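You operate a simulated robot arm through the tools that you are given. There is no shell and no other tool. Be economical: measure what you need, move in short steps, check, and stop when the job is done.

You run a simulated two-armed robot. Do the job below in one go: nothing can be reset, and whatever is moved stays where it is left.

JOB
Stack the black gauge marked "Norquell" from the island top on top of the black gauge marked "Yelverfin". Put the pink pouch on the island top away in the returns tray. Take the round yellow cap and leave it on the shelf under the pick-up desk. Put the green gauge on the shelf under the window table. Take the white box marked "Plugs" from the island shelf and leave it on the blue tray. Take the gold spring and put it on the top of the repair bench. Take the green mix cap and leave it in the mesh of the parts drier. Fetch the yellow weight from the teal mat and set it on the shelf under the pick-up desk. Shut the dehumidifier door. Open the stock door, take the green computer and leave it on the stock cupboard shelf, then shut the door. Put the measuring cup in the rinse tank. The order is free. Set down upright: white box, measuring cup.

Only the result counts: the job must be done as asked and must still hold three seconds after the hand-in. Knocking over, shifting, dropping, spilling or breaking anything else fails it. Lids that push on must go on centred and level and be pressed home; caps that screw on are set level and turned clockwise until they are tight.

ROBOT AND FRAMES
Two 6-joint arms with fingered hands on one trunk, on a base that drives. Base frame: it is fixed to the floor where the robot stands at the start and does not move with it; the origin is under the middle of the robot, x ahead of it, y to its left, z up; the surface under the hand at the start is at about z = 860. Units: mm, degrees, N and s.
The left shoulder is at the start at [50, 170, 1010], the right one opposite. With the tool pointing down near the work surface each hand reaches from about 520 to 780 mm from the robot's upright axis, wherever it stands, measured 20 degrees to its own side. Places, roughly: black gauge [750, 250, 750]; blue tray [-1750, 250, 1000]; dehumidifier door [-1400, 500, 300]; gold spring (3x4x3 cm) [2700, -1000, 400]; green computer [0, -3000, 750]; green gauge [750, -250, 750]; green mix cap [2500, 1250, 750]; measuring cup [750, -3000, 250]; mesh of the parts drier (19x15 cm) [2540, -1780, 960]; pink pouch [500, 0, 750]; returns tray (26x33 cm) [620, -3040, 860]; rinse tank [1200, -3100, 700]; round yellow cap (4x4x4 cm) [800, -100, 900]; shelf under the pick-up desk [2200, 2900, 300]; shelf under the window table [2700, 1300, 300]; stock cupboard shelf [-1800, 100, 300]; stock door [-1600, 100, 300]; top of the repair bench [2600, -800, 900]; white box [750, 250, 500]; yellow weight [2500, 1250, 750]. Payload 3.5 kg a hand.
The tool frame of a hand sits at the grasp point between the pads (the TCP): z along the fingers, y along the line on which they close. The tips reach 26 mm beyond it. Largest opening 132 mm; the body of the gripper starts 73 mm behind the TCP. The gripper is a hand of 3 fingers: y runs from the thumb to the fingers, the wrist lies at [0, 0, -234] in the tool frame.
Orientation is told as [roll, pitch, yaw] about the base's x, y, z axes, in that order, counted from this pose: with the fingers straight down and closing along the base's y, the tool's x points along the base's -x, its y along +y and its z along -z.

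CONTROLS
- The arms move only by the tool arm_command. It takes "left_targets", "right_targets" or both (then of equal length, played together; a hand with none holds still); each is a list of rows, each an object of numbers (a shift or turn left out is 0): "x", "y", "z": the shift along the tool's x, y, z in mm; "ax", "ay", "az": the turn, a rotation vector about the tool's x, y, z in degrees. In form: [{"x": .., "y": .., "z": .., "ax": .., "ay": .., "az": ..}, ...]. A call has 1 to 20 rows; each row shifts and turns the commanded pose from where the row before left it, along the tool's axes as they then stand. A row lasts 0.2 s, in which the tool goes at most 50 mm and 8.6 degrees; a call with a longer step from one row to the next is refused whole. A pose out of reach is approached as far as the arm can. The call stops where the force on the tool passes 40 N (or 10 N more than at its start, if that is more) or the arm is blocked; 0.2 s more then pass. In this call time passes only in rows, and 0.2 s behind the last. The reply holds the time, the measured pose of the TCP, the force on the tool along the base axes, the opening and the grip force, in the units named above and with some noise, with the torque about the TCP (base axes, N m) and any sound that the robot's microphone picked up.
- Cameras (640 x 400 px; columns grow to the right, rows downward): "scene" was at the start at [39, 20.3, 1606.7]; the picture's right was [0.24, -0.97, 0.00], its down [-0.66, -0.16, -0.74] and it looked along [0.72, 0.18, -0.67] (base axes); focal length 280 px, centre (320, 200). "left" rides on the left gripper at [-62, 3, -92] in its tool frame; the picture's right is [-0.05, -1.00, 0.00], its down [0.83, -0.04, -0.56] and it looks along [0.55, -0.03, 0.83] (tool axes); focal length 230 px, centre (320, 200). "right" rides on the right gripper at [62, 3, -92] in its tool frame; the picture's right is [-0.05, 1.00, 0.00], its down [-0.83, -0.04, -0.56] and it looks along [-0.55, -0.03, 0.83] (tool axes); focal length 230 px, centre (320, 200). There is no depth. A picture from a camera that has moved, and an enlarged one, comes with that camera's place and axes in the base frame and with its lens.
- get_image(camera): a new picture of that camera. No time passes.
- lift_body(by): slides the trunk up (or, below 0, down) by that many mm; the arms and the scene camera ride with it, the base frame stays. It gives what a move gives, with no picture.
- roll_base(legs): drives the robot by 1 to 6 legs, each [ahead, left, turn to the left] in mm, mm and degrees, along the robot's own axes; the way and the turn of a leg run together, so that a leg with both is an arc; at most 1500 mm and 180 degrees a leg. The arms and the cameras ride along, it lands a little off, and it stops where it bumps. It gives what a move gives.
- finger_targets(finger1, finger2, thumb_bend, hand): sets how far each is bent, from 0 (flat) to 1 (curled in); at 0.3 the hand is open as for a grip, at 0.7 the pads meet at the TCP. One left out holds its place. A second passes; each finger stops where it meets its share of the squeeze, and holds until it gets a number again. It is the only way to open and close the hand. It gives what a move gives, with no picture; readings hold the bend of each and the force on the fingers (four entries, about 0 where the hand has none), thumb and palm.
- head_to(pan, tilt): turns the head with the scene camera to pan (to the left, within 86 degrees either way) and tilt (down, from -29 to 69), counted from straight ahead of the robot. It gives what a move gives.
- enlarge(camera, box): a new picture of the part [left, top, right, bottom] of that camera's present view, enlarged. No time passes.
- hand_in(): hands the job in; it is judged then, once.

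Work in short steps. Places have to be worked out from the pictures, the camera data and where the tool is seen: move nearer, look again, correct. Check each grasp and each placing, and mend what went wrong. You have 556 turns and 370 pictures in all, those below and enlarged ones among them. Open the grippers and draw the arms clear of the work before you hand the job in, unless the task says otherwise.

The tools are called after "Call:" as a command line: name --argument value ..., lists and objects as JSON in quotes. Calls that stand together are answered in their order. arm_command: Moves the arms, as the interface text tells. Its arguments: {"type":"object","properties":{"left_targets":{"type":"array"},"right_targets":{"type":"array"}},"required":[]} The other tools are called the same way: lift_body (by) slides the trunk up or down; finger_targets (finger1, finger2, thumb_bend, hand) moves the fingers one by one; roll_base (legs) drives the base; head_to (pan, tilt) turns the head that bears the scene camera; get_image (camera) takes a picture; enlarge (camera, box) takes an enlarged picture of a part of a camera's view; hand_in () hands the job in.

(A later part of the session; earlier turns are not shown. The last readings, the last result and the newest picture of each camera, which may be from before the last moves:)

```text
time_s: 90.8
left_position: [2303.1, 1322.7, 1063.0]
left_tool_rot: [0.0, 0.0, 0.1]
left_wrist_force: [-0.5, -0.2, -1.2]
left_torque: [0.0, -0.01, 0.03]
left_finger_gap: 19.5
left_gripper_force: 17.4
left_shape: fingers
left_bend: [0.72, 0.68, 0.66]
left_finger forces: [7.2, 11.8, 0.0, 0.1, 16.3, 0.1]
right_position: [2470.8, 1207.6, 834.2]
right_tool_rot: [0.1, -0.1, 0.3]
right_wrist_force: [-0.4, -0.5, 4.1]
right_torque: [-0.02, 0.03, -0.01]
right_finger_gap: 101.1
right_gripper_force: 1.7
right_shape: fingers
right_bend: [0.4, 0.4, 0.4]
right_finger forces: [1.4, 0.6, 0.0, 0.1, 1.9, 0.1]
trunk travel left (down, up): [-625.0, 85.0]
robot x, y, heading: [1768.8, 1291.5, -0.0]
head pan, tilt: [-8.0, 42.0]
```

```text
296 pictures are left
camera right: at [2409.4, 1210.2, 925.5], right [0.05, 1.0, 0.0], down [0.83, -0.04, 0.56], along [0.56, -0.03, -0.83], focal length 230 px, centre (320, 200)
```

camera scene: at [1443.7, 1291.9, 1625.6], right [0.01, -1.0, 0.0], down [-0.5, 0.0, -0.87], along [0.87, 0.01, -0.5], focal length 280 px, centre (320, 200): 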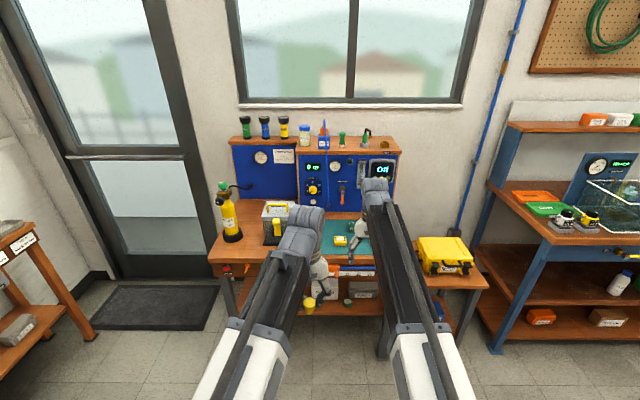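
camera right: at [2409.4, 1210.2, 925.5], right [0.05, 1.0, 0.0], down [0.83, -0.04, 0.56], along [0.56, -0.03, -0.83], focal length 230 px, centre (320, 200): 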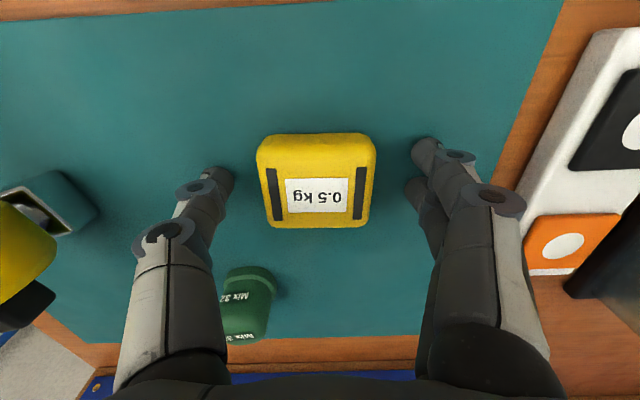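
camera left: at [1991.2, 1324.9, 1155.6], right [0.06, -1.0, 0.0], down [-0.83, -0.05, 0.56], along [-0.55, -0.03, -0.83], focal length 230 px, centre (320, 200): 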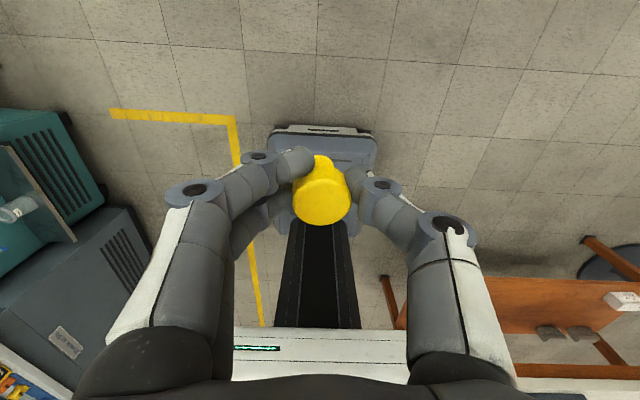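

Tips touch the mat (table ≈ z 804). Raise 3 mm and close on the weight.

Call:
arm_command --right_targets '[{"z": -3}]'

Call:
finger_targets --hand "right" --finger1 0.7 --finger2 0.7 --thumb_bend 0.7

Call:
arm_command --right_targets '[{"z": -30}, {"z": -45}, {"z": -45}, {"z": -45}]'

Call:
get_image --camera "right"

```text
time_s: 91.2
left_position: [2304.4, 1322.4, 1063.4]
left_tool_rot: [0.0, 0.0, 0.2]
left_wrist_force: [-0.6, -0.2, -0.9]
left_torque: [-0.01, 0.0, 0.01]
left_finger_gap: 19.4
left_gripper_force: 17.6
left_shape: fingers
left_bend: [0.72, 0.68, 0.66]
left_finger forces: [7.2, 11.8, 0.0, 0.0, 16.2, 0.0]
right_position: [2471.5, 1206.1, 834.9]
right_tool_rot: [0.1, -0.1, 0.2]
right_wrist_force: [-0.4, 0.3, -1.0]
right_torque: [0.0, 0.04, 0.03]
right_finger_gap: 101.3
right_gripper_force: 0.2
right_shape: fingers
right_bend: [0.4, 0.4, 0.4]
right_finger forces: [0.0, 0.1, 0.0, 0.0, 0.0, 0.1]
trunk travel left (down, up): [-625.0, 85.0]
robot x, y, heading: [1770.9, 1295.9, 0.4]
head pan, tilt: [-8.0, 42.0]
```

```text
time_s: 92.2
left_position: [2304.4, 1322.6, 1062.7]
left_tool_rot: [0.0, 0.0, 0.2]
left_wrist_force: [0.8, -0.6, -0.2]
left_torque: [-0.01, 0.02, 0.02]
left_finger_gap: 19.3
left_gripper_force: 17.7
left_shape: fingers
left_bend: [0.72, 0.68, 0.66]
left_finger forces: [7.1, 11.9, 0.0, 0.1, 16.4, 0.0]
right_position: [2473.3, 1206.2, 835.3]
right_tool_rot: [0.1, -0.1, 0.2]
right_wrist_force: [0.0, 0.0, 1.2]
right_torque: [0.16, -0.01, -0.04]
right_finger_gap: 55.7
right_gripper_force: 23.5
right_shape: fingers
right_bend: [0.55, 0.55, 0.59]
right_finger forces: [13.0, 12.1, 0.0, 0.0, 21.7, 0.0]
trunk travel left (down, up): [-625.0, 85.0]
robot x, y, heading: [1774.7, 1293.9, 0.3]
head pan, tilt: [-8.0, 42.0]
```

```text
time_s: 93.2
left_position: [2304.3, 1322.9, 1062.8]
left_tool_rot: [-0.1, -0.1, 0.2]
left_wrist_force: [0.3, -0.6, -0.5]
left_torque: [0.02, -0.03, -0.02]
left_finger_gap: 19.4
left_gripper_force: 17.3
left_shape: fingers
left_bend: [0.72, 0.68, 0.66]
left_finger forces: [7.1, 11.8, 0.0, 0.1, 16.3, 0.0]
right_position: [2470.7, 1205.7, 1000.5]
right_tool_rot: [0.0, -0.1, 0.1]
right_wrist_force: [0.1, -0.1, -4.6]
right_torque: [0.03, 0.0, -0.01]
right_finger_gap: 55.3
right_gripper_force: 22.0
right_shape: fingers
right_bend: [0.55, 0.55, 0.59]
right_finger forces: [10.7, 11.0, 0.0, 0.0, 21.7, 0.1]
trunk travel left (down, up): [-625.0, 85.0]
robot x, y, heading: [1771.3, 1292.2, 0.1]
head pan, tilt: [-8.0, 42.0]
```

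```text
295 pictures are left
camera right: at [2409.8, 1208.4, 1092.5], right [0.05, 1.0, 0.0], down [0.83, -0.04, 0.56], along [0.55, -0.03, -0.83], focal length 230 px, centre (320, 200)
```

right: 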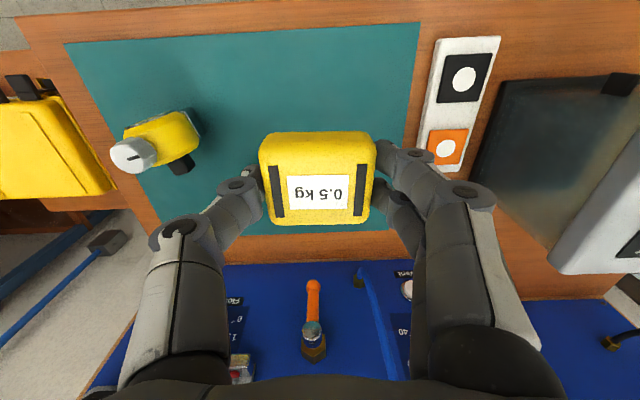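

Weight held. Back off, turn left 90° and look at the pick-up desk.

Call:
roll_base --legs '[[-450, 0, 0], [0, 0, 90]]'

Call:
head_to --pan -30 --tilt 30

Call:
get_image --camera "scene"

```text
time_s: 99.7
left_position: [1295.7, 1825.4, 1063.1]
left_tool_rot: [-0.1, 0.0, 90.1]
left_wrist_force: [-0.2, 0.2, -0.2]
left_torque: [-0.01, -0.04, 0.03]
left_finger_gap: 19.3
left_gripper_force: 17.4
left_shape: fingers
left_bend: [0.72, 0.68, 0.66]
left_finger forces: [6.9, 11.5, 0.0, 0.0, 16.0, 0.0]
right_position: [1412.4, 1993.1, 998.7]
right_tool_rot: [0.1, 0.0, 90.1]
right_wrist_force: [-0.5, -0.8, -4.7]
right_torque: [0.0, 0.01, -0.02]
right_finger_gap: 55.4
right_gripper_force: 21.9
right_shape: fingers
right_bend: [0.55, 0.55, 0.59]
right_finger forces: [10.5, 11.0, 0.1, 0.1, 21.4, 0.0]
trunk travel left (down, up): [-625.0, 85.0]
robot x, y, heading: [1325.2, 1291.8, 90.1]
head pan, tilt: [-8.0, 42.0]
```

```text
time_s: 100.5
left_position: [1294.6, 1825.3, 1062.4]
left_tool_rot: [0.0, 0.0, 90.1]
left_wrist_force: [-0.5, 0.3, -0.6]
left_torque: [0.01, -0.02, -0.04]
left_finger_gap: 19.1
left_gripper_force: 17.1
left_shape: fingers
left_bend: [0.72, 0.68, 0.66]
left_finger forces: [6.9, 11.6, 0.0, 0.1, 16.2, 0.0]
right_position: [1412.9, 1992.4, 999.4]
right_tool_rot: [0.1, 0.0, 90.1]
right_wrist_force: [1.1, 0.4, -4.6]
right_torque: [0.0, 0.0, 0.0]
right_finger_gap: 55.2
right_gripper_force: 21.4
right_shape: fingers
right_bend: [0.55, 0.55, 0.59]
right_finger forces: [10.4, 11.0, 0.0, 0.0, 21.5, 0.0]
trunk travel left (down, up): [-625.0, 85.0]
robot x, y, heading: [1324.8, 1291.7, 90.0]
head pan, tilt: [-30.0, 30.0]
```

```text
294 pictures are left
camera scene: at [1366.7, 1329.9, 1625.6], right [0.87, -0.5, 0.0], down [-0.25, -0.43, -0.87], along [0.43, 0.75, -0.5], focal length 280 px, centre (320, 200)
```

scene: 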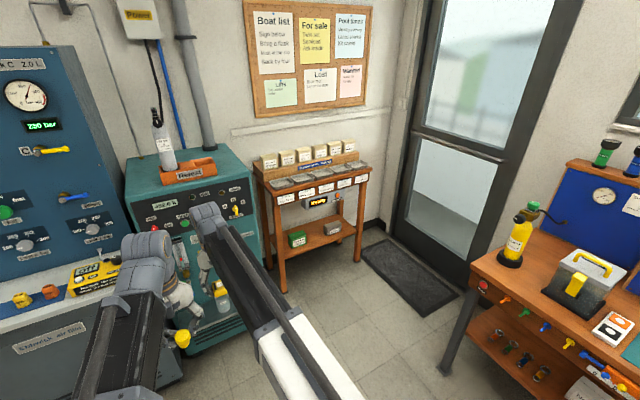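

Desk front ≈ y 2720, legs x≈1850–2515, shelf z≈280. Strafe right to x≈2000.

Call:
roll_base --legs '[[0, -675, 0], [300, 0, 0]]'

Call:
head_to --pan 0 --tilt 35

Call:
get_image --camera "scene"

```text
time_s: 106.0
left_position: [1964.8, 2131.3, 1062.4]
left_tool_rot: [0.1, 0.0, 90.7]
left_wrist_force: [0.1, 0.0, -0.3]
left_torque: [-0.01, 0.01, -0.01]
left_finger_gap: 19.1
left_gripper_force: 17.6
left_shape: fingers
left_bend: [0.72, 0.68, 0.66]
left_finger forces: [7.0, 11.6, 0.0, 0.0, 16.1, 0.0]
right_position: [2082.0, 2300.4, 999.8]
right_tool_rot: [0.1, 0.0, 90.7]
right_wrist_force: [0.2, -0.2, -5.6]
right_torque: [-0.05, 0.01, 0.03]
right_finger_gap: 55.4
right_gripper_force: 21.6
right_shape: fingers
right_bend: [0.55, 0.55, 0.59]
right_finger forces: [10.5, 11.1, 0.0, 0.1, 21.5, 0.0]
trunk travel left (down, up): [-625.0, 85.0]
robot x, y, heading: [2001.5, 1594.3, 90.7]
head pan, tilt: [-30.0, 30.0]
```

```text
time_s: 106.9
left_position: [1966.1, 2131.1, 1062.5]
left_tool_rot: [-0.1, 0.0, 90.7]
left_wrist_force: [0.4, 0.4, 0.5]
left_torque: [0.01, 0.01, -0.02]
left_finger_gap: 19.1
left_gripper_force: 17.7
left_shape: fingers
left_bend: [0.72, 0.68, 0.66]
left_finger forces: [6.9, 11.4, 0.0, 0.1, 16.1, 0.0]
right_position: [2082.7, 2299.6, 999.6]
right_tool_rot: [0.1, 0.1, 90.7]
right_wrist_force: [0.4, 0.4, -5.4]
right_torque: [0.01, -0.02, 0.01]
right_finger_gap: 55.3
right_gripper_force: 21.6
right_shape: fingers
right_bend: [0.55, 0.55, 0.59]
right_finger forces: [10.4, 11.1, 0.1, 0.0, 21.6, 0.0]
trunk travel left (down, up): [-625.0, 85.0]
robot x, y, heading: [2005.5, 1594.0, 90.5]
head pan, tilt: [0.0, 35.0]
```

```text
293 pictures are left
camera scene: at [1998.0, 1645.6, 1617.8], right [1.0, 0.01, 0.0], down [0.01, -0.57, -0.82], along [-0.01, 0.82, -0.57], focal length 280 px, centre (320, 200)
```

scene: 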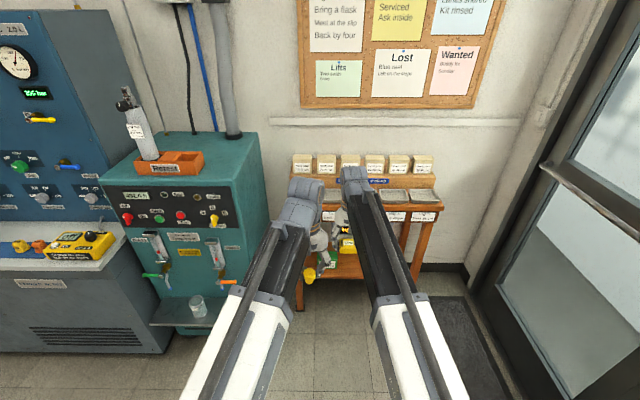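

Lower the trunk here (hands are >400 mm in front of the desk).

Call:
lift_body --by -400

Call:
lift_body --by -170

Call:
get_image --camera "scene"

Call:
get_image --camera "right"

```text
time_s: 110.7
left_position: [1965.9, 2131.1, 663.2]
left_tool_rot: [0.0, 0.0, 90.7]
left_wrist_force: [-0.2, 0.0, -0.2]
left_torque: [0.01, -0.02, 0.01]
left_finger_gap: 19.3
left_gripper_force: 17.1
left_shape: fingers
left_bend: [0.72, 0.68, 0.66]
left_finger forces: [7.0, 11.6, 0.0, 0.0, 16.0, 0.0]
right_position: [2081.6, 2300.1, 599.3]
right_tool_rot: [0.1, 0.0, 90.8]
right_wrist_force: [0.3, -0.2, -5.2]
right_torque: [0.0, -0.01, -0.02]
right_finger_gap: 55.6
right_gripper_force: 21.7
right_shape: fingers
right_bend: [0.55, 0.55, 0.59]
right_finger forces: [10.5, 11.0, 0.1, 0.1, 21.5, 0.1]
trunk travel left (down, up): [-225.0, 485.0]
robot x, y, heading: [1999.6, 1596.9, 90.5]
head pan, tilt: [0.0, 35.0]
```

```text
time_s: 112.7
left_position: [1966.9, 2130.2, 492.0]
left_tool_rot: [0.0, 0.0, 90.6]
left_wrist_force: [0.8, -0.1, -0.1]
left_torque: [-0.02, 0.0, 0.01]
left_finger_gap: 18.8
left_gripper_force: 17.4
left_shape: fingers
left_bend: [0.72, 0.68, 0.66]
left_finger forces: [7.0, 11.5, 0.0, 0.1, 16.0, 0.0]
right_position: [2081.7, 2298.9, 428.8]
right_tool_rot: [0.1, 0.0, 90.6]
right_wrist_force: [-0.4, 0.2, -4.8]
right_torque: [-0.02, 0.0, 0.01]
right_finger_gap: 55.3
right_gripper_force: 21.5
right_shape: fingers
right_bend: [0.55, 0.55, 0.59]
right_finger forces: [10.5, 11.0, 0.0, 0.0, 21.5, 0.1]
trunk travel left (down, up): [-55.0, 655.0]
robot x, y, heading: [1998.5, 1597.5, 90.5]
head pan, tilt: [0.0, 35.0]
```

```text
292 pictures are left
camera scene: at [1997.9, 1645.4, 1047.9], right [1.0, 0.01, 0.0], down [0.01, -0.57, -0.82], along [-0.01, 0.82, -0.57], focal length 280 px, centre (320, 200)
```

scene: 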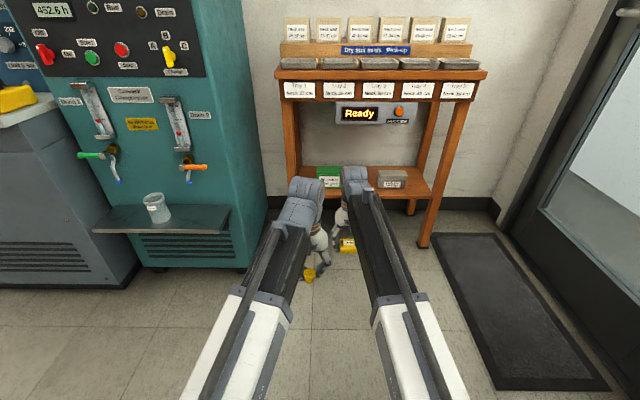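

```text
291 pictures are left
camera right: at [2079.8, 2237.9, 522.1], right [-1.0, 0.04, 0.0], down [0.03, 0.83, 0.56], along [0.02, 0.56, -0.83], focal length 230 px, centre (320, 200)
```

right: 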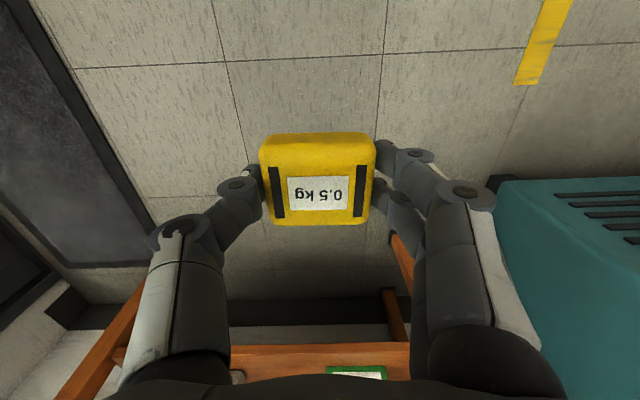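

Shelf z≈295, green box x≈1955–2060, grey box ≈2345; aim weight at x≈2210. Tilt right tool 30°, shift right, lower; lower left too.

Call:
arm_command --right_targets '[{"ay": -7.5}, {"ay": -7.5}, {"ay": -7.5}, {"ay": -7.5}, {"y": -45}, {"y": -45}, {"y": -40}, {"x": 18.7, "z": 32.5}, {"x": 18.7, "z": 32.5}]' --left_targets '[{"z": 40}, {"z": 40}, {"z": 0}, {"z": 0}, {"z": 0}, {"z": 0}, {"z": 0}, {"z": 0}, {"z": 0}]'

Call:
roll_base --legs '[[330, 0, 0]]'

Call:
get_image --camera "scene"

Call:
get_image --camera "right"

```text
time_s: 114.7
left_position: [1968.0, 2130.0, 413.6]
left_tool_rot: [0.0, 0.1, 90.7]
left_wrist_force: [-0.3, 0.0, -0.1]
left_torque: [0.01, 0.05, 0.0]
left_finger_gap: 19.2
left_gripper_force: 17.3
left_shape: fingers
left_bend: [0.72, 0.68, 0.66]
left_finger forces: [7.1, 11.6, 0.0, 0.0, 16.1, 0.0]
right_position: [2210.8, 2300.2, 356.4]
right_tool_rot: [0.2, -30.1, 90.6]
right_wrist_force: [1.0, -0.1, -4.9]
right_torque: [-0.04, 0.01, -0.01]
right_finger_gap: 55.2
right_gripper_force: 21.1
right_shape: fingers
right_bend: [0.55, 0.55, 0.59]
right_finger forces: [10.4, 10.8, 0.0, 0.0, 21.3, 0.1]
trunk travel left (down, up): [-55.0, 655.0]
robot x, y, heading: [1999.2, 1594.1, 90.7]
head pan, tilt: [0.0, 35.0]
```

```text
time_s: 116.8
left_position: [1964.0, 2460.7, 412.6]
left_tool_rot: [0.0, 0.1, 90.6]
left_wrist_force: [-0.3, 0.3, -1.6]
left_torque: [-0.02, 0.02, -0.01]
left_finger_gap: 19.2
left_gripper_force: 16.9
left_shape: fingers
left_bend: [0.72, 0.68, 0.66]
left_finger forces: [7.1, 11.6, 0.0, 0.0, 16.0, 0.1]
right_position: [2208.7, 2629.8, 355.5]
right_tool_rot: [0.1, -29.9, 90.5]
right_wrist_force: [0.0, -0.5, -5.1]
right_torque: [-0.08, 0.0, 0.02]
right_finger_gap: 55.5
right_gripper_force: 20.9
right_shape: fingers
right_bend: [0.55, 0.55, 0.59]
right_finger forces: [10.6, 10.8, 0.1, 0.1, 21.3, 0.0]
trunk travel left (down, up): [-55.0, 655.0]
robot x, y, heading: [1995.7, 1923.1, 90.7]
head pan, tilt: [0.0, 35.0]
```

```text
290 pictures are left
camera scene: at [1994.3, 1975.7, 1047.8], right [1.0, 0.01, 0.0], down [0.01, -0.57, -0.82], along [-0.01, 0.82, -0.57], focal length 280 px, centre (320, 200)
```

scene: 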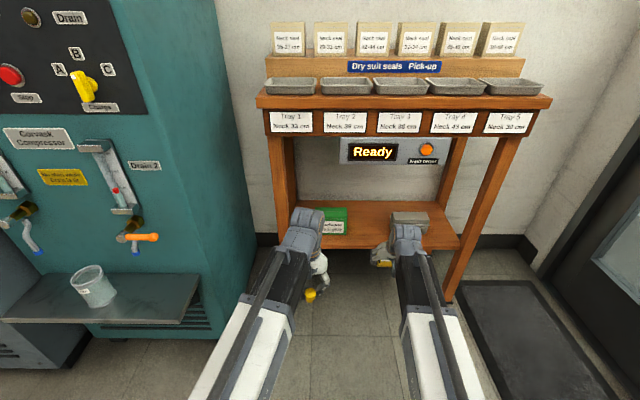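

```text
289 pictures are left
camera right: at [2206.1, 2530.8, 404.8], right [-1.0, 0.03, 0.03], down [0.04, 0.44, 0.9], along [0.02, 0.9, -0.44], focal length 230 px, centre (320, 200)
```

right: 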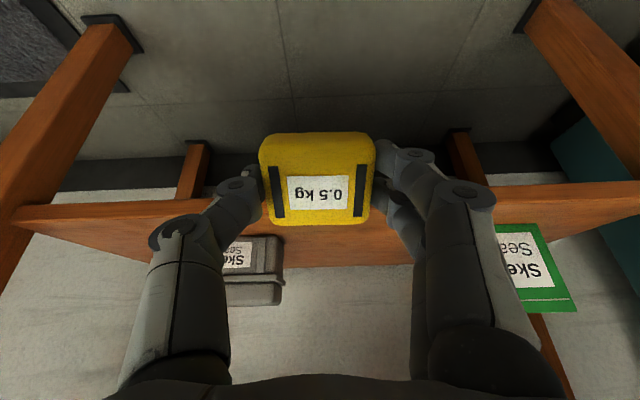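

Drive 155 further so the weight is over the shelf.

Call:
roll_base --legs '[[155, 0, 0]]'

Call:
arm_command --right_targets '[{"x": 4, "z": 7}]'

Call:
get_image --camera "right"

Call:
get_image --camera "scene"

```text
time_s: 118.2
left_position: [1961.8, 2615.3, 414.4]
left_tool_rot: [-0.1, -0.1, 90.5]
left_wrist_force: [0.2, 0.0, -0.5]
left_torque: [0.0, 0.0, -0.01]
left_finger_gap: 19.0
left_gripper_force: 17.0
left_shape: fingers
left_bend: [0.72, 0.68, 0.66]
left_finger forces: [7.1, 11.6, 0.0, 0.0, 16.0, 0.0]
right_position: [2206.7, 2784.3, 356.2]
right_tool_rot: [0.1, -30.1, 90.5]
right_wrist_force: [0.3, 1.2, 6.1]
right_torque: [-0.1, -0.11, 0.0]
right_finger_gap: 55.2
right_gripper_force: 21.9
right_shape: fingers
right_bend: [0.57, 0.55, 0.6]
right_finger forces: [11.6, 10.5, 0.1, 0.0, 22.4, 0.0]
trunk travel left (down, up): [-55.0, 655.0]
robot x, y, heading: [1994.3, 2078.5, 90.7]
head pan, tilt: [0.0, 35.0]
```

```text
time_s: 118.6
left_position: [1960.4, 2614.0, 416.1]
left_tool_rot: [0.0, -0.3, 90.7]
left_wrist_force: [0.6, 0.6, 0.2]
left_torque: [0.02, 0.02, 0.02]
left_finger_gap: 18.8
left_gripper_force: 17.1
left_shape: fingers
left_bend: [0.72, 0.68, 0.66]
left_finger forces: [7.1, 11.6, 0.1, 0.0, 15.9, 0.0]
right_position: [2207.2, 2786.2, 355.0]
right_tool_rot: [0.1, -30.7, 90.5]
right_wrist_force: [-1.4, -5.8, 39.8]
right_torque: [-0.27, 1.04, 0.15]
right_finger_gap: 55.2
right_gripper_force: 39.0
right_shape: fingers
right_bend: [0.64, 0.55, 0.6]
right_finger forces: [44.4, 10.3, 0.0, 0.1, 22.7, 0.1]
trunk travel left (down, up): [-55.0, 655.0]
robot x, y, heading: [1992.6, 2083.3, 90.6]
head pan, tilt: [0.0, 35.0]
```

```text
288 pictures are left
camera right: at [2203.9, 2685.9, 402.4], right [-1.0, 0.03, 0.03], down [0.04, 0.43, 0.9], along [0.02, 0.9, -0.43], focal length 230 px, centre (320, 200)
```

right: 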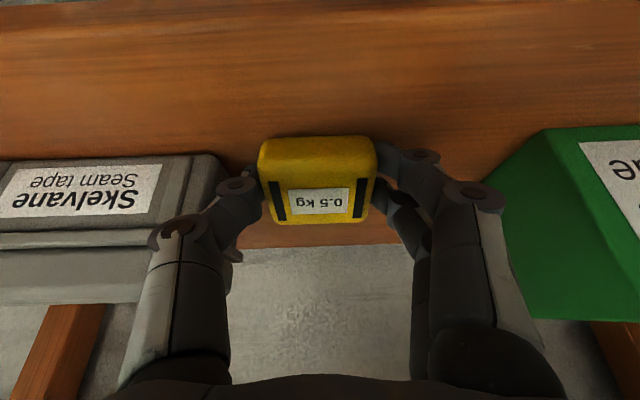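

```text
287 pictures are left
camera scene: at [1991.9, 2127.2, 1048.8], right [1.0, 0.01, 0.0], down [0.01, -0.57, -0.82], along [-0.01, 0.82, -0.57], focal length 280 px, centre (320, 200)
```

scene: 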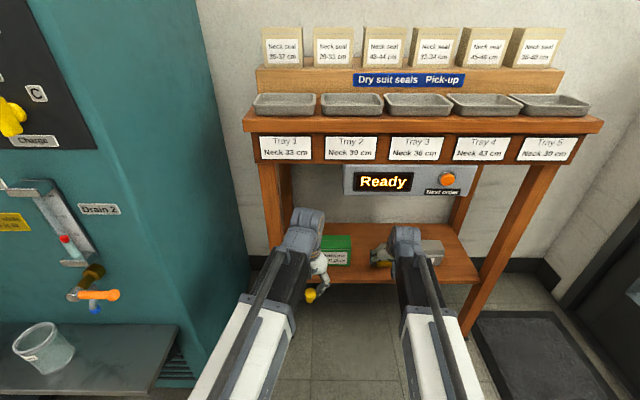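

Contact; shelf ≈ z 317. Rise slightly, flatten tilt to 15°, then set down.

Call:
arm_command --right_targets '[{"x": -4, "z": -7}, {"ay": 7.5}, {"ay": 7.5}]'

Call:
arm_command --right_targets '[{"x": 1, "z": 3.9}, {"x": 1, "z": 3.9}]'

Call:
get_image --camera "right"

```text
time_s: 119.4
left_position: [1961.9, 2614.3, 413.0]
left_tool_rot: [0.0, 0.0, 90.6]
left_wrist_force: [0.0, 0.3, 0.4]
left_torque: [0.01, -0.02, 0.03]
left_finger_gap: 19.0
left_gripper_force: 17.3
left_shape: fingers
left_bend: [0.72, 0.68, 0.66]
left_finger forces: [7.2, 11.6, 0.0, 0.0, 15.8, 0.1]
right_position: [2205.8, 2784.0, 354.7]
right_tool_rot: [0.2, -15.0, 90.6]
right_wrist_force: [0.0, 3.2, 4.2]
right_torque: [-0.01, 0.33, -0.11]
right_finger_gap: 55.2
right_gripper_force: 26.4
right_shape: fingers
right_bend: [0.58, 0.55, 0.6]
right_finger forces: [20.6, 10.5, 0.0, 0.0, 21.7, 0.0]
trunk travel left (down, up): [-55.0, 655.0]
robot x, y, heading: [1993.5, 2081.4, 90.7]
head pan, tilt: [0.0, 35.0]
```

```text
time_s: 120.2
left_position: [1962.3, 2613.8, 414.6]
left_tool_rot: [-0.1, -0.2, 90.6]
left_wrist_force: [0.4, 0.1, -0.3]
left_torque: [-0.01, -0.03, -0.01]
left_finger_gap: 18.8
left_gripper_force: 16.9
left_shape: fingers
left_bend: [0.72, 0.68, 0.66]
left_finger forces: [7.1, 11.6, 0.0, 0.1, 16.0, 0.1]
right_position: [2204.8, 2785.5, 354.3]
right_tool_rot: [0.1, -15.6, 90.5]
right_wrist_force: [0.3, -6.4, 26.0]
right_torque: [-0.51, 1.05, 0.23]
right_finger_gap: 55.0
right_gripper_force: 36.5
right_shape: fingers
right_bend: [0.63, 0.55, 0.6]
right_finger forces: [40.2, 10.1, 0.0, 0.1, 22.6, 0.1]
trunk travel left (down, up): [-55.0, 655.0]
robot x, y, heading: [1995.8, 2084.7, 90.5]
head pan, tilt: [0.0, 35.0]
stopped in row 2 (right hand): the force on the tool passed its limit at 41 N (the readings are from after the stop); the commanded pose is now the measured one
```

```text
286 pictures are left
camera right: at [2203.3, 2701.6, 426.2], right [-1.0, 0.04, 0.02], down [0.04, 0.65, 0.76], along [0.02, 0.76, -0.65], focal length 230 px, centre (320, 200)
```

right: 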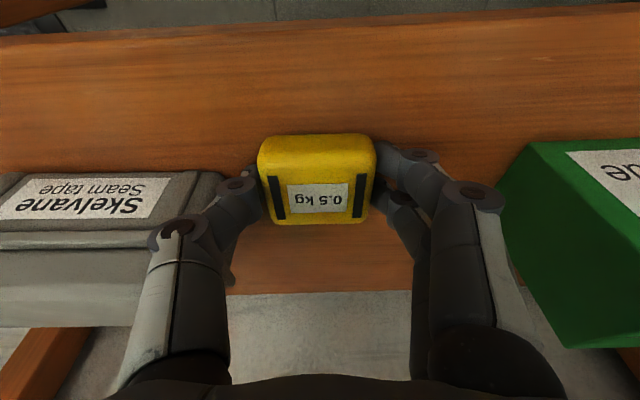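

Weight is on the shelf; release with small opening (grey box near the thumb).

Call:
finger_targets --hand "right" --finger1 0.5 --finger2 0.5 --thumb_bend 0.55

Call:
arm_command --right_targets '[{"x": -2.6, "z": -9.7}]'

Call:
get_image --camera "right"

```text
time_s: 121.2
left_position: [1961.2, 2613.9, 414.8]
left_tool_rot: [0.0, 0.0, 90.6]
left_wrist_force: [0.7, -0.7, -0.4]
left_torque: [-0.02, -0.02, -0.02]
left_finger_gap: 19.1
left_gripper_force: 17.1
left_shape: fingers
left_bend: [0.72, 0.68, 0.66]
left_finger forces: [7.1, 11.6, 0.0, 0.1, 16.0, 0.0]
right_position: [2205.8, 2784.8, 354.1]
right_tool_rot: [0.1, -15.6, 90.6]
right_wrist_force: [3.7, -2.6, 36.0]
right_torque: [-0.36, 1.13, 0.14]
right_finger_gap: 57.5
right_gripper_force: 21.4
right_shape: fingers
right_bend: [0.65, 0.5, 0.54]
right_finger forces: [39.5, 0.0, 0.0, 0.1, 3.7, 0.0]
trunk travel left (down, up): [-55.0, 655.0]
robot x, y, heading: [1995.1, 2080.4, 90.8]
head pan, tilt: [0.0, 35.0]
```

```text
time_s: 121.5
left_position: [1961.4, 2614.1, 413.2]
left_tool_rot: [0.0, -0.1, 90.7]
left_wrist_force: [0.5, 0.1, -1.1]
left_torque: [0.02, 0.01, -0.04]
left_finger_gap: 18.9
left_gripper_force: 17.2
left_shape: fingers
left_bend: [0.72, 0.68, 0.66]
left_finger forces: [7.0, 11.6, 0.0, 0.1, 15.9, 0.0]
right_position: [2205.1, 2785.4, 357.7]
right_tool_rot: [0.2, -15.1, 90.6]
right_wrist_force: [0.7, -0.2, -0.1]
right_torque: [-0.01, 0.03, 0.01]
right_finger_gap: 61.0
right_gripper_force: 0.6
right_shape: fingers
right_bend: [0.5, 0.5, 0.54]
right_finger forces: [0.0, 0.1, 0.1, 0.0, 0.9, 0.0]
trunk travel left (down, up): [-55.0, 655.0]
robot x, y, heading: [1996.6, 2080.7, 90.7]
head pan, tilt: [0.0, 35.0]
```

```text
285 pictures are left
camera right: at [2202.8, 2702.3, 431.2], right [-1.0, 0.04, 0.02], down [0.04, 0.66, 0.75], along [0.02, 0.75, -0.66], focal length 230 px, centre (320, 200)
```

right: 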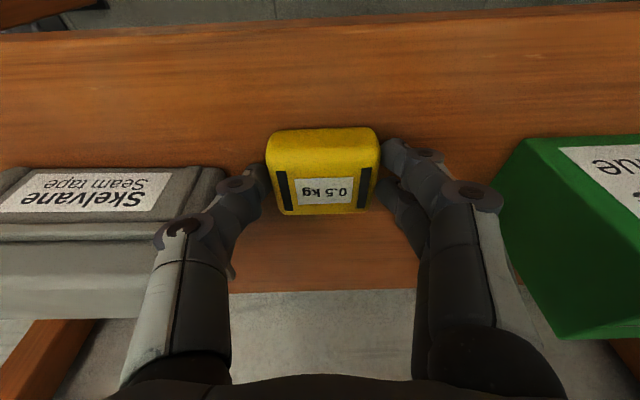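

Call:
arm_command --right_targets '[{"y": -3}, {"x": -5, "z": -19.3}, {"x": -5, "z": -19.3}]'

Call:
get_image --camera "right"

```text
time_s: 122.3
left_position: [1961.4, 2615.1, 412.4]
left_tool_rot: [-0.1, 0.0, 90.6]
left_wrist_force: [-0.2, -0.5, -1.3]
left_torque: [0.01, 0.01, 0.01]
left_finger_gap: 18.8
left_gripper_force: 17.4
left_shape: fingers
left_bend: [0.72, 0.68, 0.66]
left_finger forces: [7.1, 11.6, 0.0, 0.1, 16.0, 0.0]
right_position: [2208.0, 2784.5, 401.8]
right_tool_rot: [0.0, -15.3, 90.6]
right_wrist_force: [0.7, -0.7, 0.3]
right_torque: [0.04, 0.01, 0.01]
right_finger_gap: 59.7
right_gripper_force: 0.0
right_shape: fingers
right_bend: [0.5, 0.5, 0.55]
right_finger forces: [0.1, 0.0, 0.1, 0.1, 0.0, 0.0]
trunk travel left (down, up): [-55.0, 655.0]
robot x, y, heading: [1994.0, 2082.2, 90.6]
head pan, tilt: [0.0, 35.0]
```

```text
284 pictures are left
camera right: at [2205.6, 2701.6, 473.5], right [-1.0, 0.04, 0.02], down [0.04, 0.66, 0.75], along [0.02, 0.75, -0.66], focal length 230 px, centre (320, 200)
```

right: 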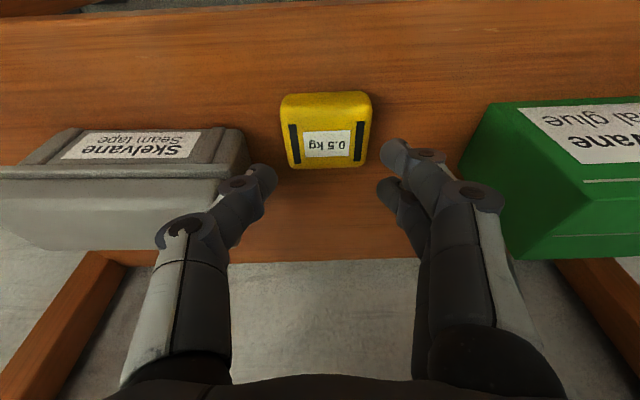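

Weight placed. Retract the right arm and move it aside to the right, tilt the left hand 30°.

Call:
arm_command --right_targets '[{"x": 47, "z": -12.6}, {"x": 47, "z": -12.6}, {"x": 47, "z": -12.6}, {"x": 47, "z": -12.6}, {"y": -45}, {"y": -45}, {"y": -40}]' --left_targets '[{"ay": -7.5}, {"ay": -7.5}, {"ay": -7.5}, {"ay": -7.5}, {"x": 0}, {"x": 0}, {"x": 0}]'

Call:
get_image --camera "scene"

Call:
get_image --camera "left"

```text
time_s: 124.0
left_position: [1970.6, 2640.4, 416.4]
left_tool_rot: [0.2, -29.9, 90.6]
left_wrist_force: [-0.5, -0.4, -0.8]
left_torque: [0.02, -0.03, 0.01]
left_finger_gap: 18.4
left_gripper_force: 16.6
left_shape: fingers
left_bend: [0.73, 0.68, 0.66]
left_finger forces: [7.2, 11.9, 0.0, 0.0, 15.7, 0.0]
left hand out of reach, approached as far as the arm can: row 4
right_position: [2345.1, 2611.5, 402.3]
right_tool_rot: [0.2, -15.2, 90.7]
right_wrist_force: [-0.2, 0.3, 0.1]
right_torque: [0.06, -0.01, -0.03]
right_finger_gap: 59.7
right_gripper_force: 0.1
right_shape: fingers
right_bend: [0.5, 0.5, 0.55]
right_finger forces: [0.0, 0.0, 0.0, 0.0, 0.0, 0.0]
right hand out of reach, approached as far as the arm can: row 4
trunk travel left (down, up): [-55.0, 655.0]
robot x, y, heading: [1995.7, 2081.6, 90.6]
head pan, tilt: [0.0, 35.0]
```

```text
283 pictures are left
camera scene: at [1992.5, 2129.6, 1047.9], right [1.0, 0.01, 0.0], down [0.01, -0.57, -0.82], along [-0.01, 0.82, -0.57], focal length 280 px, centre (320, 200)
```

scene: 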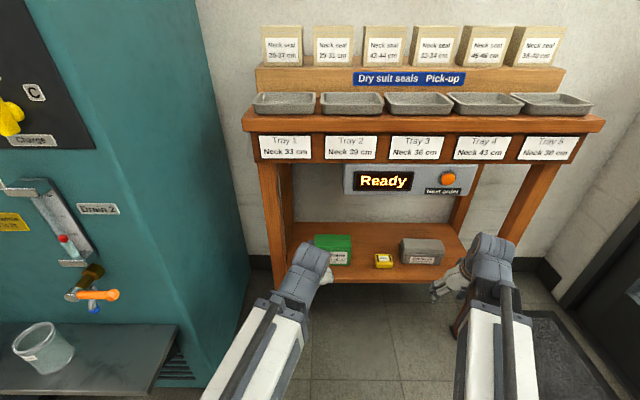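

```text
282 pictures are left
camera left: at [1968.5, 2646.6, 527.7], right [1.0, 0.06, 0.02], down [0.05, -1.0, 0.07], along [0.03, -0.07, -1.0], focal length 230 px, centre (320, 200)
```

left: 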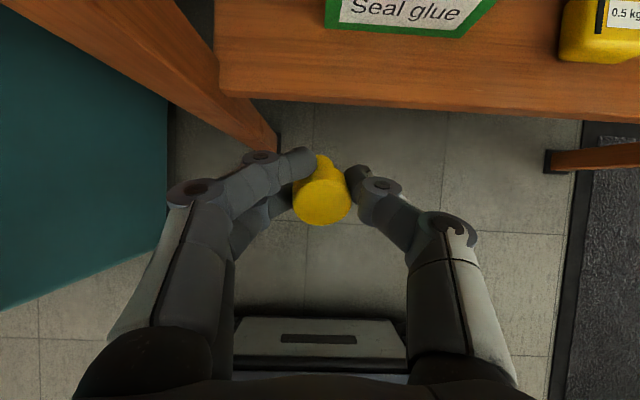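

The left camera shows the free strip between green box and weight. Move the cap to about [2135, 2757].

Call:
arm_command --left_targets '[{"y": -45}, {"y": -45}, {"y": -45}, {"y": -30}, {"x": -41, "z": 23.7}, {"x": -41, "z": 23.7}, {"x": 13, "z": 22.5}]'

Call:
get_image --camera "left"

Call:
get_image --camera "scene"

```text
time_s: 125.5
left_position: [2134.7, 2736.8, 391.8]
left_tool_rot: [0.0, -30.0, 90.6]
left_wrist_force: [-0.2, -0.8, -0.7]
left_torque: [-0.01, -0.01, 0.01]
left_finger_gap: 17.9
left_gripper_force: 17.5
left_shape: fingers
left_bend: [0.73, 0.68, 0.66]
left_finger forces: [7.0, 11.8, 0.1, 0.0, 15.6, 0.1]
right_position: [2344.0, 2611.0, 401.3]
right_tool_rot: [0.2, -15.3, 90.6]
right_wrist_force: [-0.4, 0.5, 0.1]
right_torque: [0.0, -0.04, 0.0]
right_finger_gap: 59.8
right_gripper_force: 0.2
right_shape: fingers
right_bend: [0.5, 0.5, 0.55]
right_finger forces: [0.1, 0.0, 0.1, 0.0, 0.0, 0.0]
trunk travel left (down, up): [-55.0, 655.0]
robot x, y, heading: [1992.9, 2080.1, 90.5]
head pan, tilt: [0.0, 35.0]
```

```text
281 pictures are left
camera left: at [2132.5, 2743.1, 502.4], right [1.0, 0.06, 0.03], down [0.05, -1.0, 0.07], along [0.03, -0.06, -1.0], focal length 230 px, centre (320, 200)
```

left: 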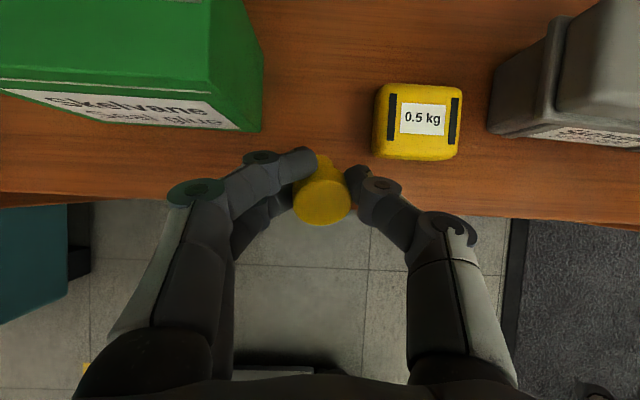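

```text
280 pictures are left
camera scene: at [1992.6, 2129.6, 1047.9], right [1.0, 0.01, 0.0], down [0.01, -0.57, -0.82], along [-0.01, 0.82, -0.57], focal length 280 px, centre (320, 200)
```

scene: 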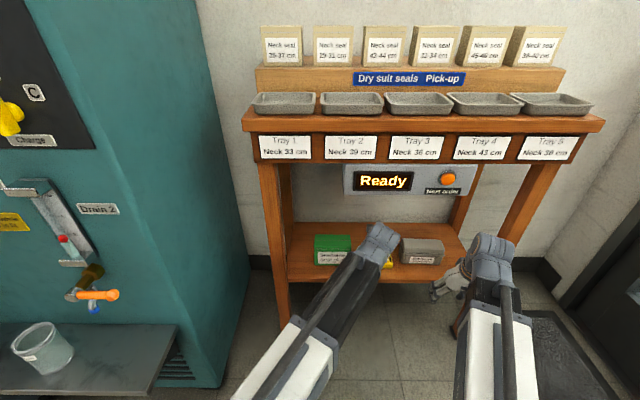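

Go 24 mm further in, then lower toward contact.

Call:
arm_command --left_targets '[{"x": -20.8, "y": 4, "z": 12}, {"x": 7, "z": 12}]'

Call:
arm_command --left_targets '[{"x": 2.5, "z": 4.3}]'

Call:
arm_command --left_targets '[{"x": 2.5, "z": 4.3}]'

Call:
get_image --camera "left"

```text
time_s: 126.2
left_position: [2131.1, 2759.6, 376.9]
left_tool_rot: [0.1, -30.0, 90.6]
left_wrist_force: [0.0, 0.4, -1.7]
left_torque: [0.03, -0.01, -0.01]
left_finger_gap: 17.9
left_gripper_force: 17.2
left_shape: fingers
left_bend: [0.73, 0.68, 0.66]
left_finger forces: [7.0, 11.7, 0.1, 0.0, 15.6, 0.1]
right_position: [2343.9, 2612.7, 401.7]
right_tool_rot: [0.2, -15.3, 90.7]
right_wrist_force: [-0.2, 0.1, 0.0]
right_torque: [0.0, 0.04, -0.02]
right_finger_gap: 59.7
right_gripper_force: 0.0
right_shape: fingers
right_bend: [0.5, 0.5, 0.55]
right_finger forces: [0.1, 0.0, 0.0, 0.0, 0.1, 0.0]
trunk travel left (down, up): [-55.0, 655.0]
robot x, y, heading: [1996.8, 2079.8, 91.0]
head pan, tilt: [0.0, 35.0]
```

```text
time_s: 126.5
left_position: [2132.0, 2758.9, 372.3]
left_tool_rot: [0.0, -30.0, 90.6]
left_wrist_force: [0.1, -0.5, -1.2]
left_torque: [0.0, -0.01, -0.01]
left_finger_gap: 18.0
left_gripper_force: 17.7
left_shape: fingers
left_bend: [0.73, 0.68, 0.66]
left_finger forces: [7.0, 11.9, 0.0, 0.1, 15.6, 0.1]
right_position: [2344.9, 2611.6, 401.8]
right_tool_rot: [0.1, -15.2, 90.5]
right_wrist_force: [-0.3, 0.5, 1.0]
right_torque: [0.02, -0.01, -0.01]
right_finger_gap: 59.8
right_gripper_force: 0.0
right_shape: fingers
right_bend: [0.5, 0.5, 0.55]
right_finger forces: [0.1, 0.0, 0.0, 0.1, 0.0, 0.1]
trunk travel left (down, up): [-55.0, 655.0]
robot x, y, heading: [1992.4, 2081.1, 90.5]
head pan, tilt: [0.0, 35.0]
```

```text
time_s: 127.0
left_position: [2132.2, 2758.6, 367.4]
left_tool_rot: [0.0, -30.0, 90.6]
left_wrist_force: [-0.1, 0.1, -0.5]
left_torque: [-0.02, 0.01, -0.01]
left_finger_gap: 17.8
left_gripper_force: 17.0
left_shape: fingers
left_bend: [0.73, 0.68, 0.66]
left_finger forces: [7.0, 11.7, 0.0, 0.1, 15.6, 0.0]
right_position: [2344.5, 2612.2, 401.9]
right_tool_rot: [0.2, -15.3, 90.5]
right_wrist_force: [0.1, -1.1, -0.2]
right_torque: [-0.03, 0.0, 0.0]
right_finger_gap: 60.1
right_gripper_force: 0.2
right_shape: fingers
right_bend: [0.5, 0.5, 0.55]
right_finger forces: [0.0, 0.0, 0.1, 0.0, 0.0, 0.1]
trunk travel left (down, up): [-55.0, 655.0]
robot x, y, heading: [1996.8, 2084.0, 90.7]
head pan, tilt: [0.0, 35.0]
```

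```text
279 pictures are left
camera left: at [2128.9, 2765.2, 478.1], right [1.0, 0.06, 0.03], down [0.05, -1.0, 0.07], along [0.03, -0.06, -1.0], focal length 230 px, centre (320, 200)
```

left: 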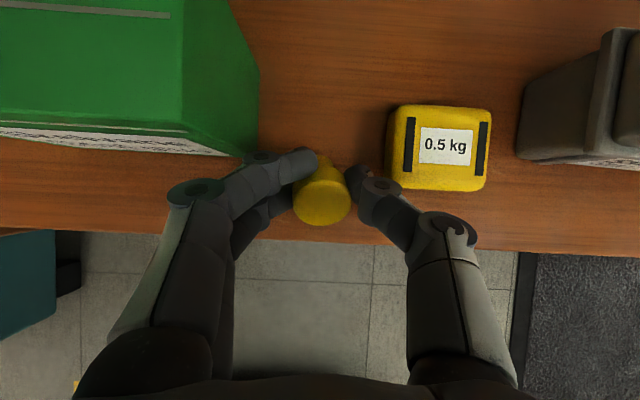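

Check clearance between left wrist and the display before un-tilting.

Call:
enlarge --camera "scene" --box '[280, 130, 480, 300]'

```text
2.35 times, centred on (380, 215) of scene
camera zoom: at [1992.6, 2129.6, 1047.9], right [1.0, 0.01, 0.0], down [0.01, -0.57, -0.82], along [-0.01, 0.82, -0.57], focal length 660 px, centre (179, 165)
```

zoom: 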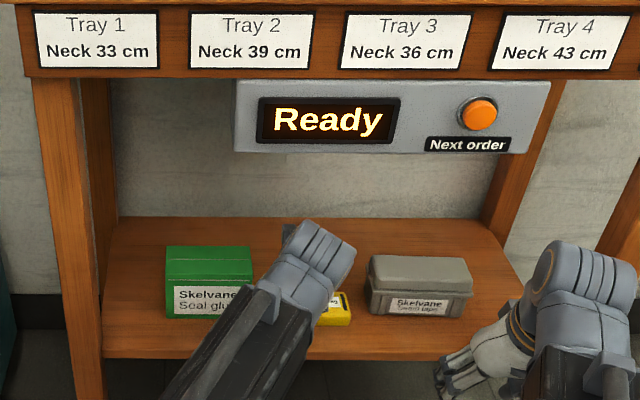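

Un-tilt to ~12° and lower to contact.

Call:
arm_command --left_targets '[{"ay": 6}, {"ay": 6}, {"ay": 6}]'

Call:
arm_command --left_targets '[{"x": 0.8, "z": 3.9}]'

Call:
arm_command --left_targets '[{"x": 0.6, "z": 2.9}]'

```text
time_s: 127.8
left_position: [2131.4, 2759.5, 366.8]
left_tool_rot: [0.1, -12.0, 90.6]
left_wrist_force: [-0.3, -0.4, -0.3]
left_torque: [-0.02, -0.03, -0.02]
left_finger_gap: 17.5
left_gripper_force: 17.3
left_shape: fingers
left_bend: [0.73, 0.68, 0.66]
left_finger forces: [7.2, 11.9, 0.1, 0.1, 15.5, 0.0]
right_position: [2345.0, 2610.7, 402.2]
right_tool_rot: [0.2, -15.3, 90.6]
right_wrist_force: [-0.3, -0.5, -0.5]
right_torque: [0.0, -0.01, 0.01]
right_finger_gap: 59.7
right_gripper_force: 0.0
right_shape: fingers
right_bend: [0.5, 0.5, 0.55]
right_finger forces: [0.0, 0.0, 0.0, 0.1, 0.0, 0.0]
trunk travel left (down, up): [-55.0, 655.0]
robot x, y, heading: [1993.6, 2079.3, 90.8]
head pan, tilt: [0.0, 35.0]
```

```text
time_s: 128.2
left_position: [2131.6, 2759.8, 363.1]
left_tool_rot: [0.0, -12.0, 90.5]
left_wrist_force: [-0.1, 0.6, 4.6]
left_torque: [0.04, 0.01, 0.01]
left_finger_gap: 17.2
left_gripper_force: 18.0
left_shape: fingers
left_bend: [0.73, 0.68, 0.66]
left_finger forces: [8.2, 11.6, 0.0, 0.1, 16.6, 0.1]
right_position: [2344.3, 2612.7, 402.1]
right_tool_rot: [0.1, -15.3, 90.7]
right_wrist_force: [-0.2, -0.4, -0.3]
right_torque: [0.0, 0.02, -0.01]
right_finger_gap: 59.8
right_gripper_force: 0.1
right_shape: fingers
right_bend: [0.5, 0.5, 0.55]
right_finger forces: [0.0, 0.0, 0.0, 0.1, 0.0, 0.0]
trunk travel left (down, up): [-55.0, 655.0]
robot x, y, heading: [1996.3, 2081.3, 90.6]
head pan, tilt: [0.0, 35.0]
```

```text
time_s: 128.6
left_position: [2131.0, 2759.4, 359.9]
left_tool_rot: [0.0, -12.0, 90.6]
left_wrist_force: [-1.1, 1.4, 5.7]
left_torque: [-0.02, -0.01, -0.02]
left_finger_gap: 14.7
left_gripper_force: 17.3
left_shape: fingers
left_bend: [0.74, 0.71, 0.67]
left_finger forces: [9.0, 11.2, 0.0, 0.1, 14.5, 0.1]
right_position: [2344.4, 2612.1, 401.8]
right_tool_rot: [0.0, -15.2, 90.5]
right_wrist_force: [0.5, -0.1, -0.6]
right_torque: [0.01, 0.01, -0.02]
right_finger_gap: 59.8
right_gripper_force: 0.1
right_shape: fingers
right_bend: [0.5, 0.5, 0.55]
right_finger forces: [0.0, 0.0, 0.0, 0.0, 0.0, 0.1]
trunk travel left (down, up): [-55.0, 655.0]
robot x, y, heading: [1997.4, 2083.5, 90.4]
head pan, tilt: [0.0, 35.0]
```

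Contact. Release gently and check.

Call:
finger_targets --hand "left" --finger1 0.6 --finger2 0.6 --thumb_bend 0.6

Call:
get_image --camera "left"

```text
time_s: 129.6
left_position: [2130.8, 2757.8, 359.8]
left_tool_rot: [0.0, -12.0, 90.6]
left_wrist_force: [0.1, 0.9, 1.3]
left_torque: [-0.01, 0.02, 0.03]
left_finger_gap: 33.9
left_gripper_force: 0.0
left_shape: fingers
left_bend: [0.6, 0.6, 0.6]
left_finger forces: [0.0, 0.0, 0.0, 0.0, 0.1, 0.1]
right_position: [2344.2, 2611.5, 401.1]
right_tool_rot: [0.2, -15.2, 90.6]
right_wrist_force: [-0.2, 0.4, 0.0]
right_torque: [-0.02, 0.02, 0.02]
right_finger_gap: 59.7
right_gripper_force: 0.1
right_shape: fingers
right_bend: [0.5, 0.5, 0.55]
right_finger forces: [0.0, 0.0, 0.0, 0.1, 0.0, 0.0]
trunk travel left (down, up): [-55.0, 655.0]
robot x, y, heading: [1996.5, 2081.6, 90.9]
head pan, tilt: [0.0, 35.0]
```

```text
277 pictures are left
camera left: at [2128.0, 2799.2, 463.0], right [1.0, 0.06, 0.01], down [0.05, -0.93, 0.37], along [0.03, -0.37, -0.93], focal length 230 px, centre (320, 200)
```

left: 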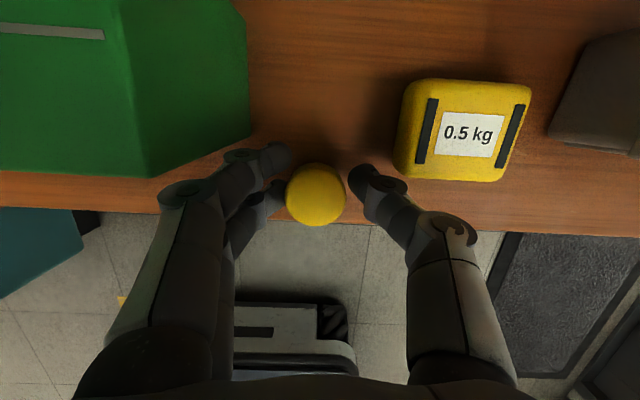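

Call:
finger_targets --hand "left" --finger1 0.56 --finger2 0.56 --thumb_bend 0.57

Call:
arm_command --left_targets '[{"x": -3.1, "z": -14.7}]'

Call:
get_image --camera "left"

```text
time_s: 130.6
left_position: [2130.9, 2758.9, 360.1]
left_tool_rot: [0.0, -12.0, 90.6]
left_wrist_force: [0.2, 0.6, -1.1]
left_torque: [-0.02, 0.0, 0.01]
left_finger_gap: 47.4
left_gripper_force: 0.0
left_shape: fingers
left_bend: [0.56, 0.56, 0.56]
left_finger forces: [0.0, 0.0, 0.0, 0.0, 0.0, 0.0]
right_position: [2345.0, 2612.3, 401.9]
right_tool_rot: [0.2, -15.3, 90.7]
right_wrist_force: [0.2, -0.2, -0.6]
right_torque: [-0.01, -0.01, -0.01]
right_finger_gap: 59.8
right_gripper_force: 0.1
right_shape: fingers
right_bend: [0.5, 0.5, 0.55]
right_finger forces: [0.0, 0.1, 0.0, 0.1, 0.0, 0.0]
trunk travel left (down, up): [-55.0, 655.0]
robot x, y, heading: [2000.4, 2081.6, 90.3]
head pan, tilt: [0.0, 35.0]
```

```text
time_s: 130.9
left_position: [2132.0, 2758.8, 373.6]
left_tool_rot: [0.0, -11.9, 90.5]
left_wrist_force: [-0.3, -0.2, -0.1]
left_torque: [0.0, -0.02, -0.01]
left_finger_gap: 47.2
left_gripper_force: 0.0
left_shape: fingers
left_bend: [0.56, 0.56, 0.56]
left_finger forces: [0.1, 0.0, 0.0, 0.0, 0.1, 0.0]
right_position: [2345.3, 2611.0, 402.0]
right_tool_rot: [0.1, -15.4, 90.6]
right_wrist_force: [0.0, 0.4, 0.4]
right_torque: [-0.01, 0.02, 0.01]
right_finger_gap: 59.8
right_gripper_force: 0.0
right_shape: fingers
right_bend: [0.5, 0.5, 0.55]
right_finger forces: [0.0, 0.0, 0.0, 0.0, 0.0, 0.0]
trunk travel left (down, up): [-55.0, 655.0]
robot x, y, heading: [1995.2, 2083.4, 90.6]
head pan, tilt: [0.0, 35.0]
```

```text
276 pictures are left
camera left: at [2128.4, 2799.6, 477.5], right [1.0, 0.06, 0.01], down [0.05, -0.93, 0.37], along [0.03, -0.37, -0.93], focal length 230 px, centre (320, 200)
```

left: 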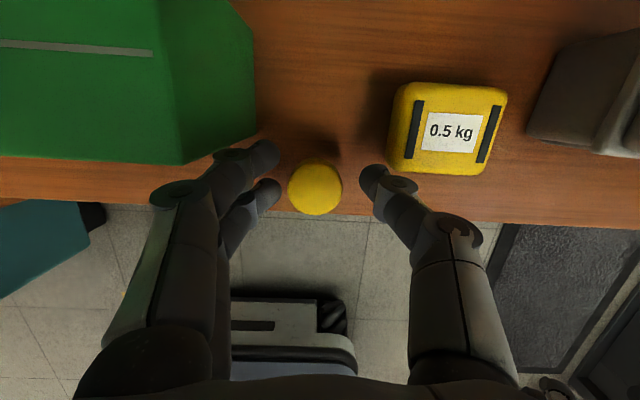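

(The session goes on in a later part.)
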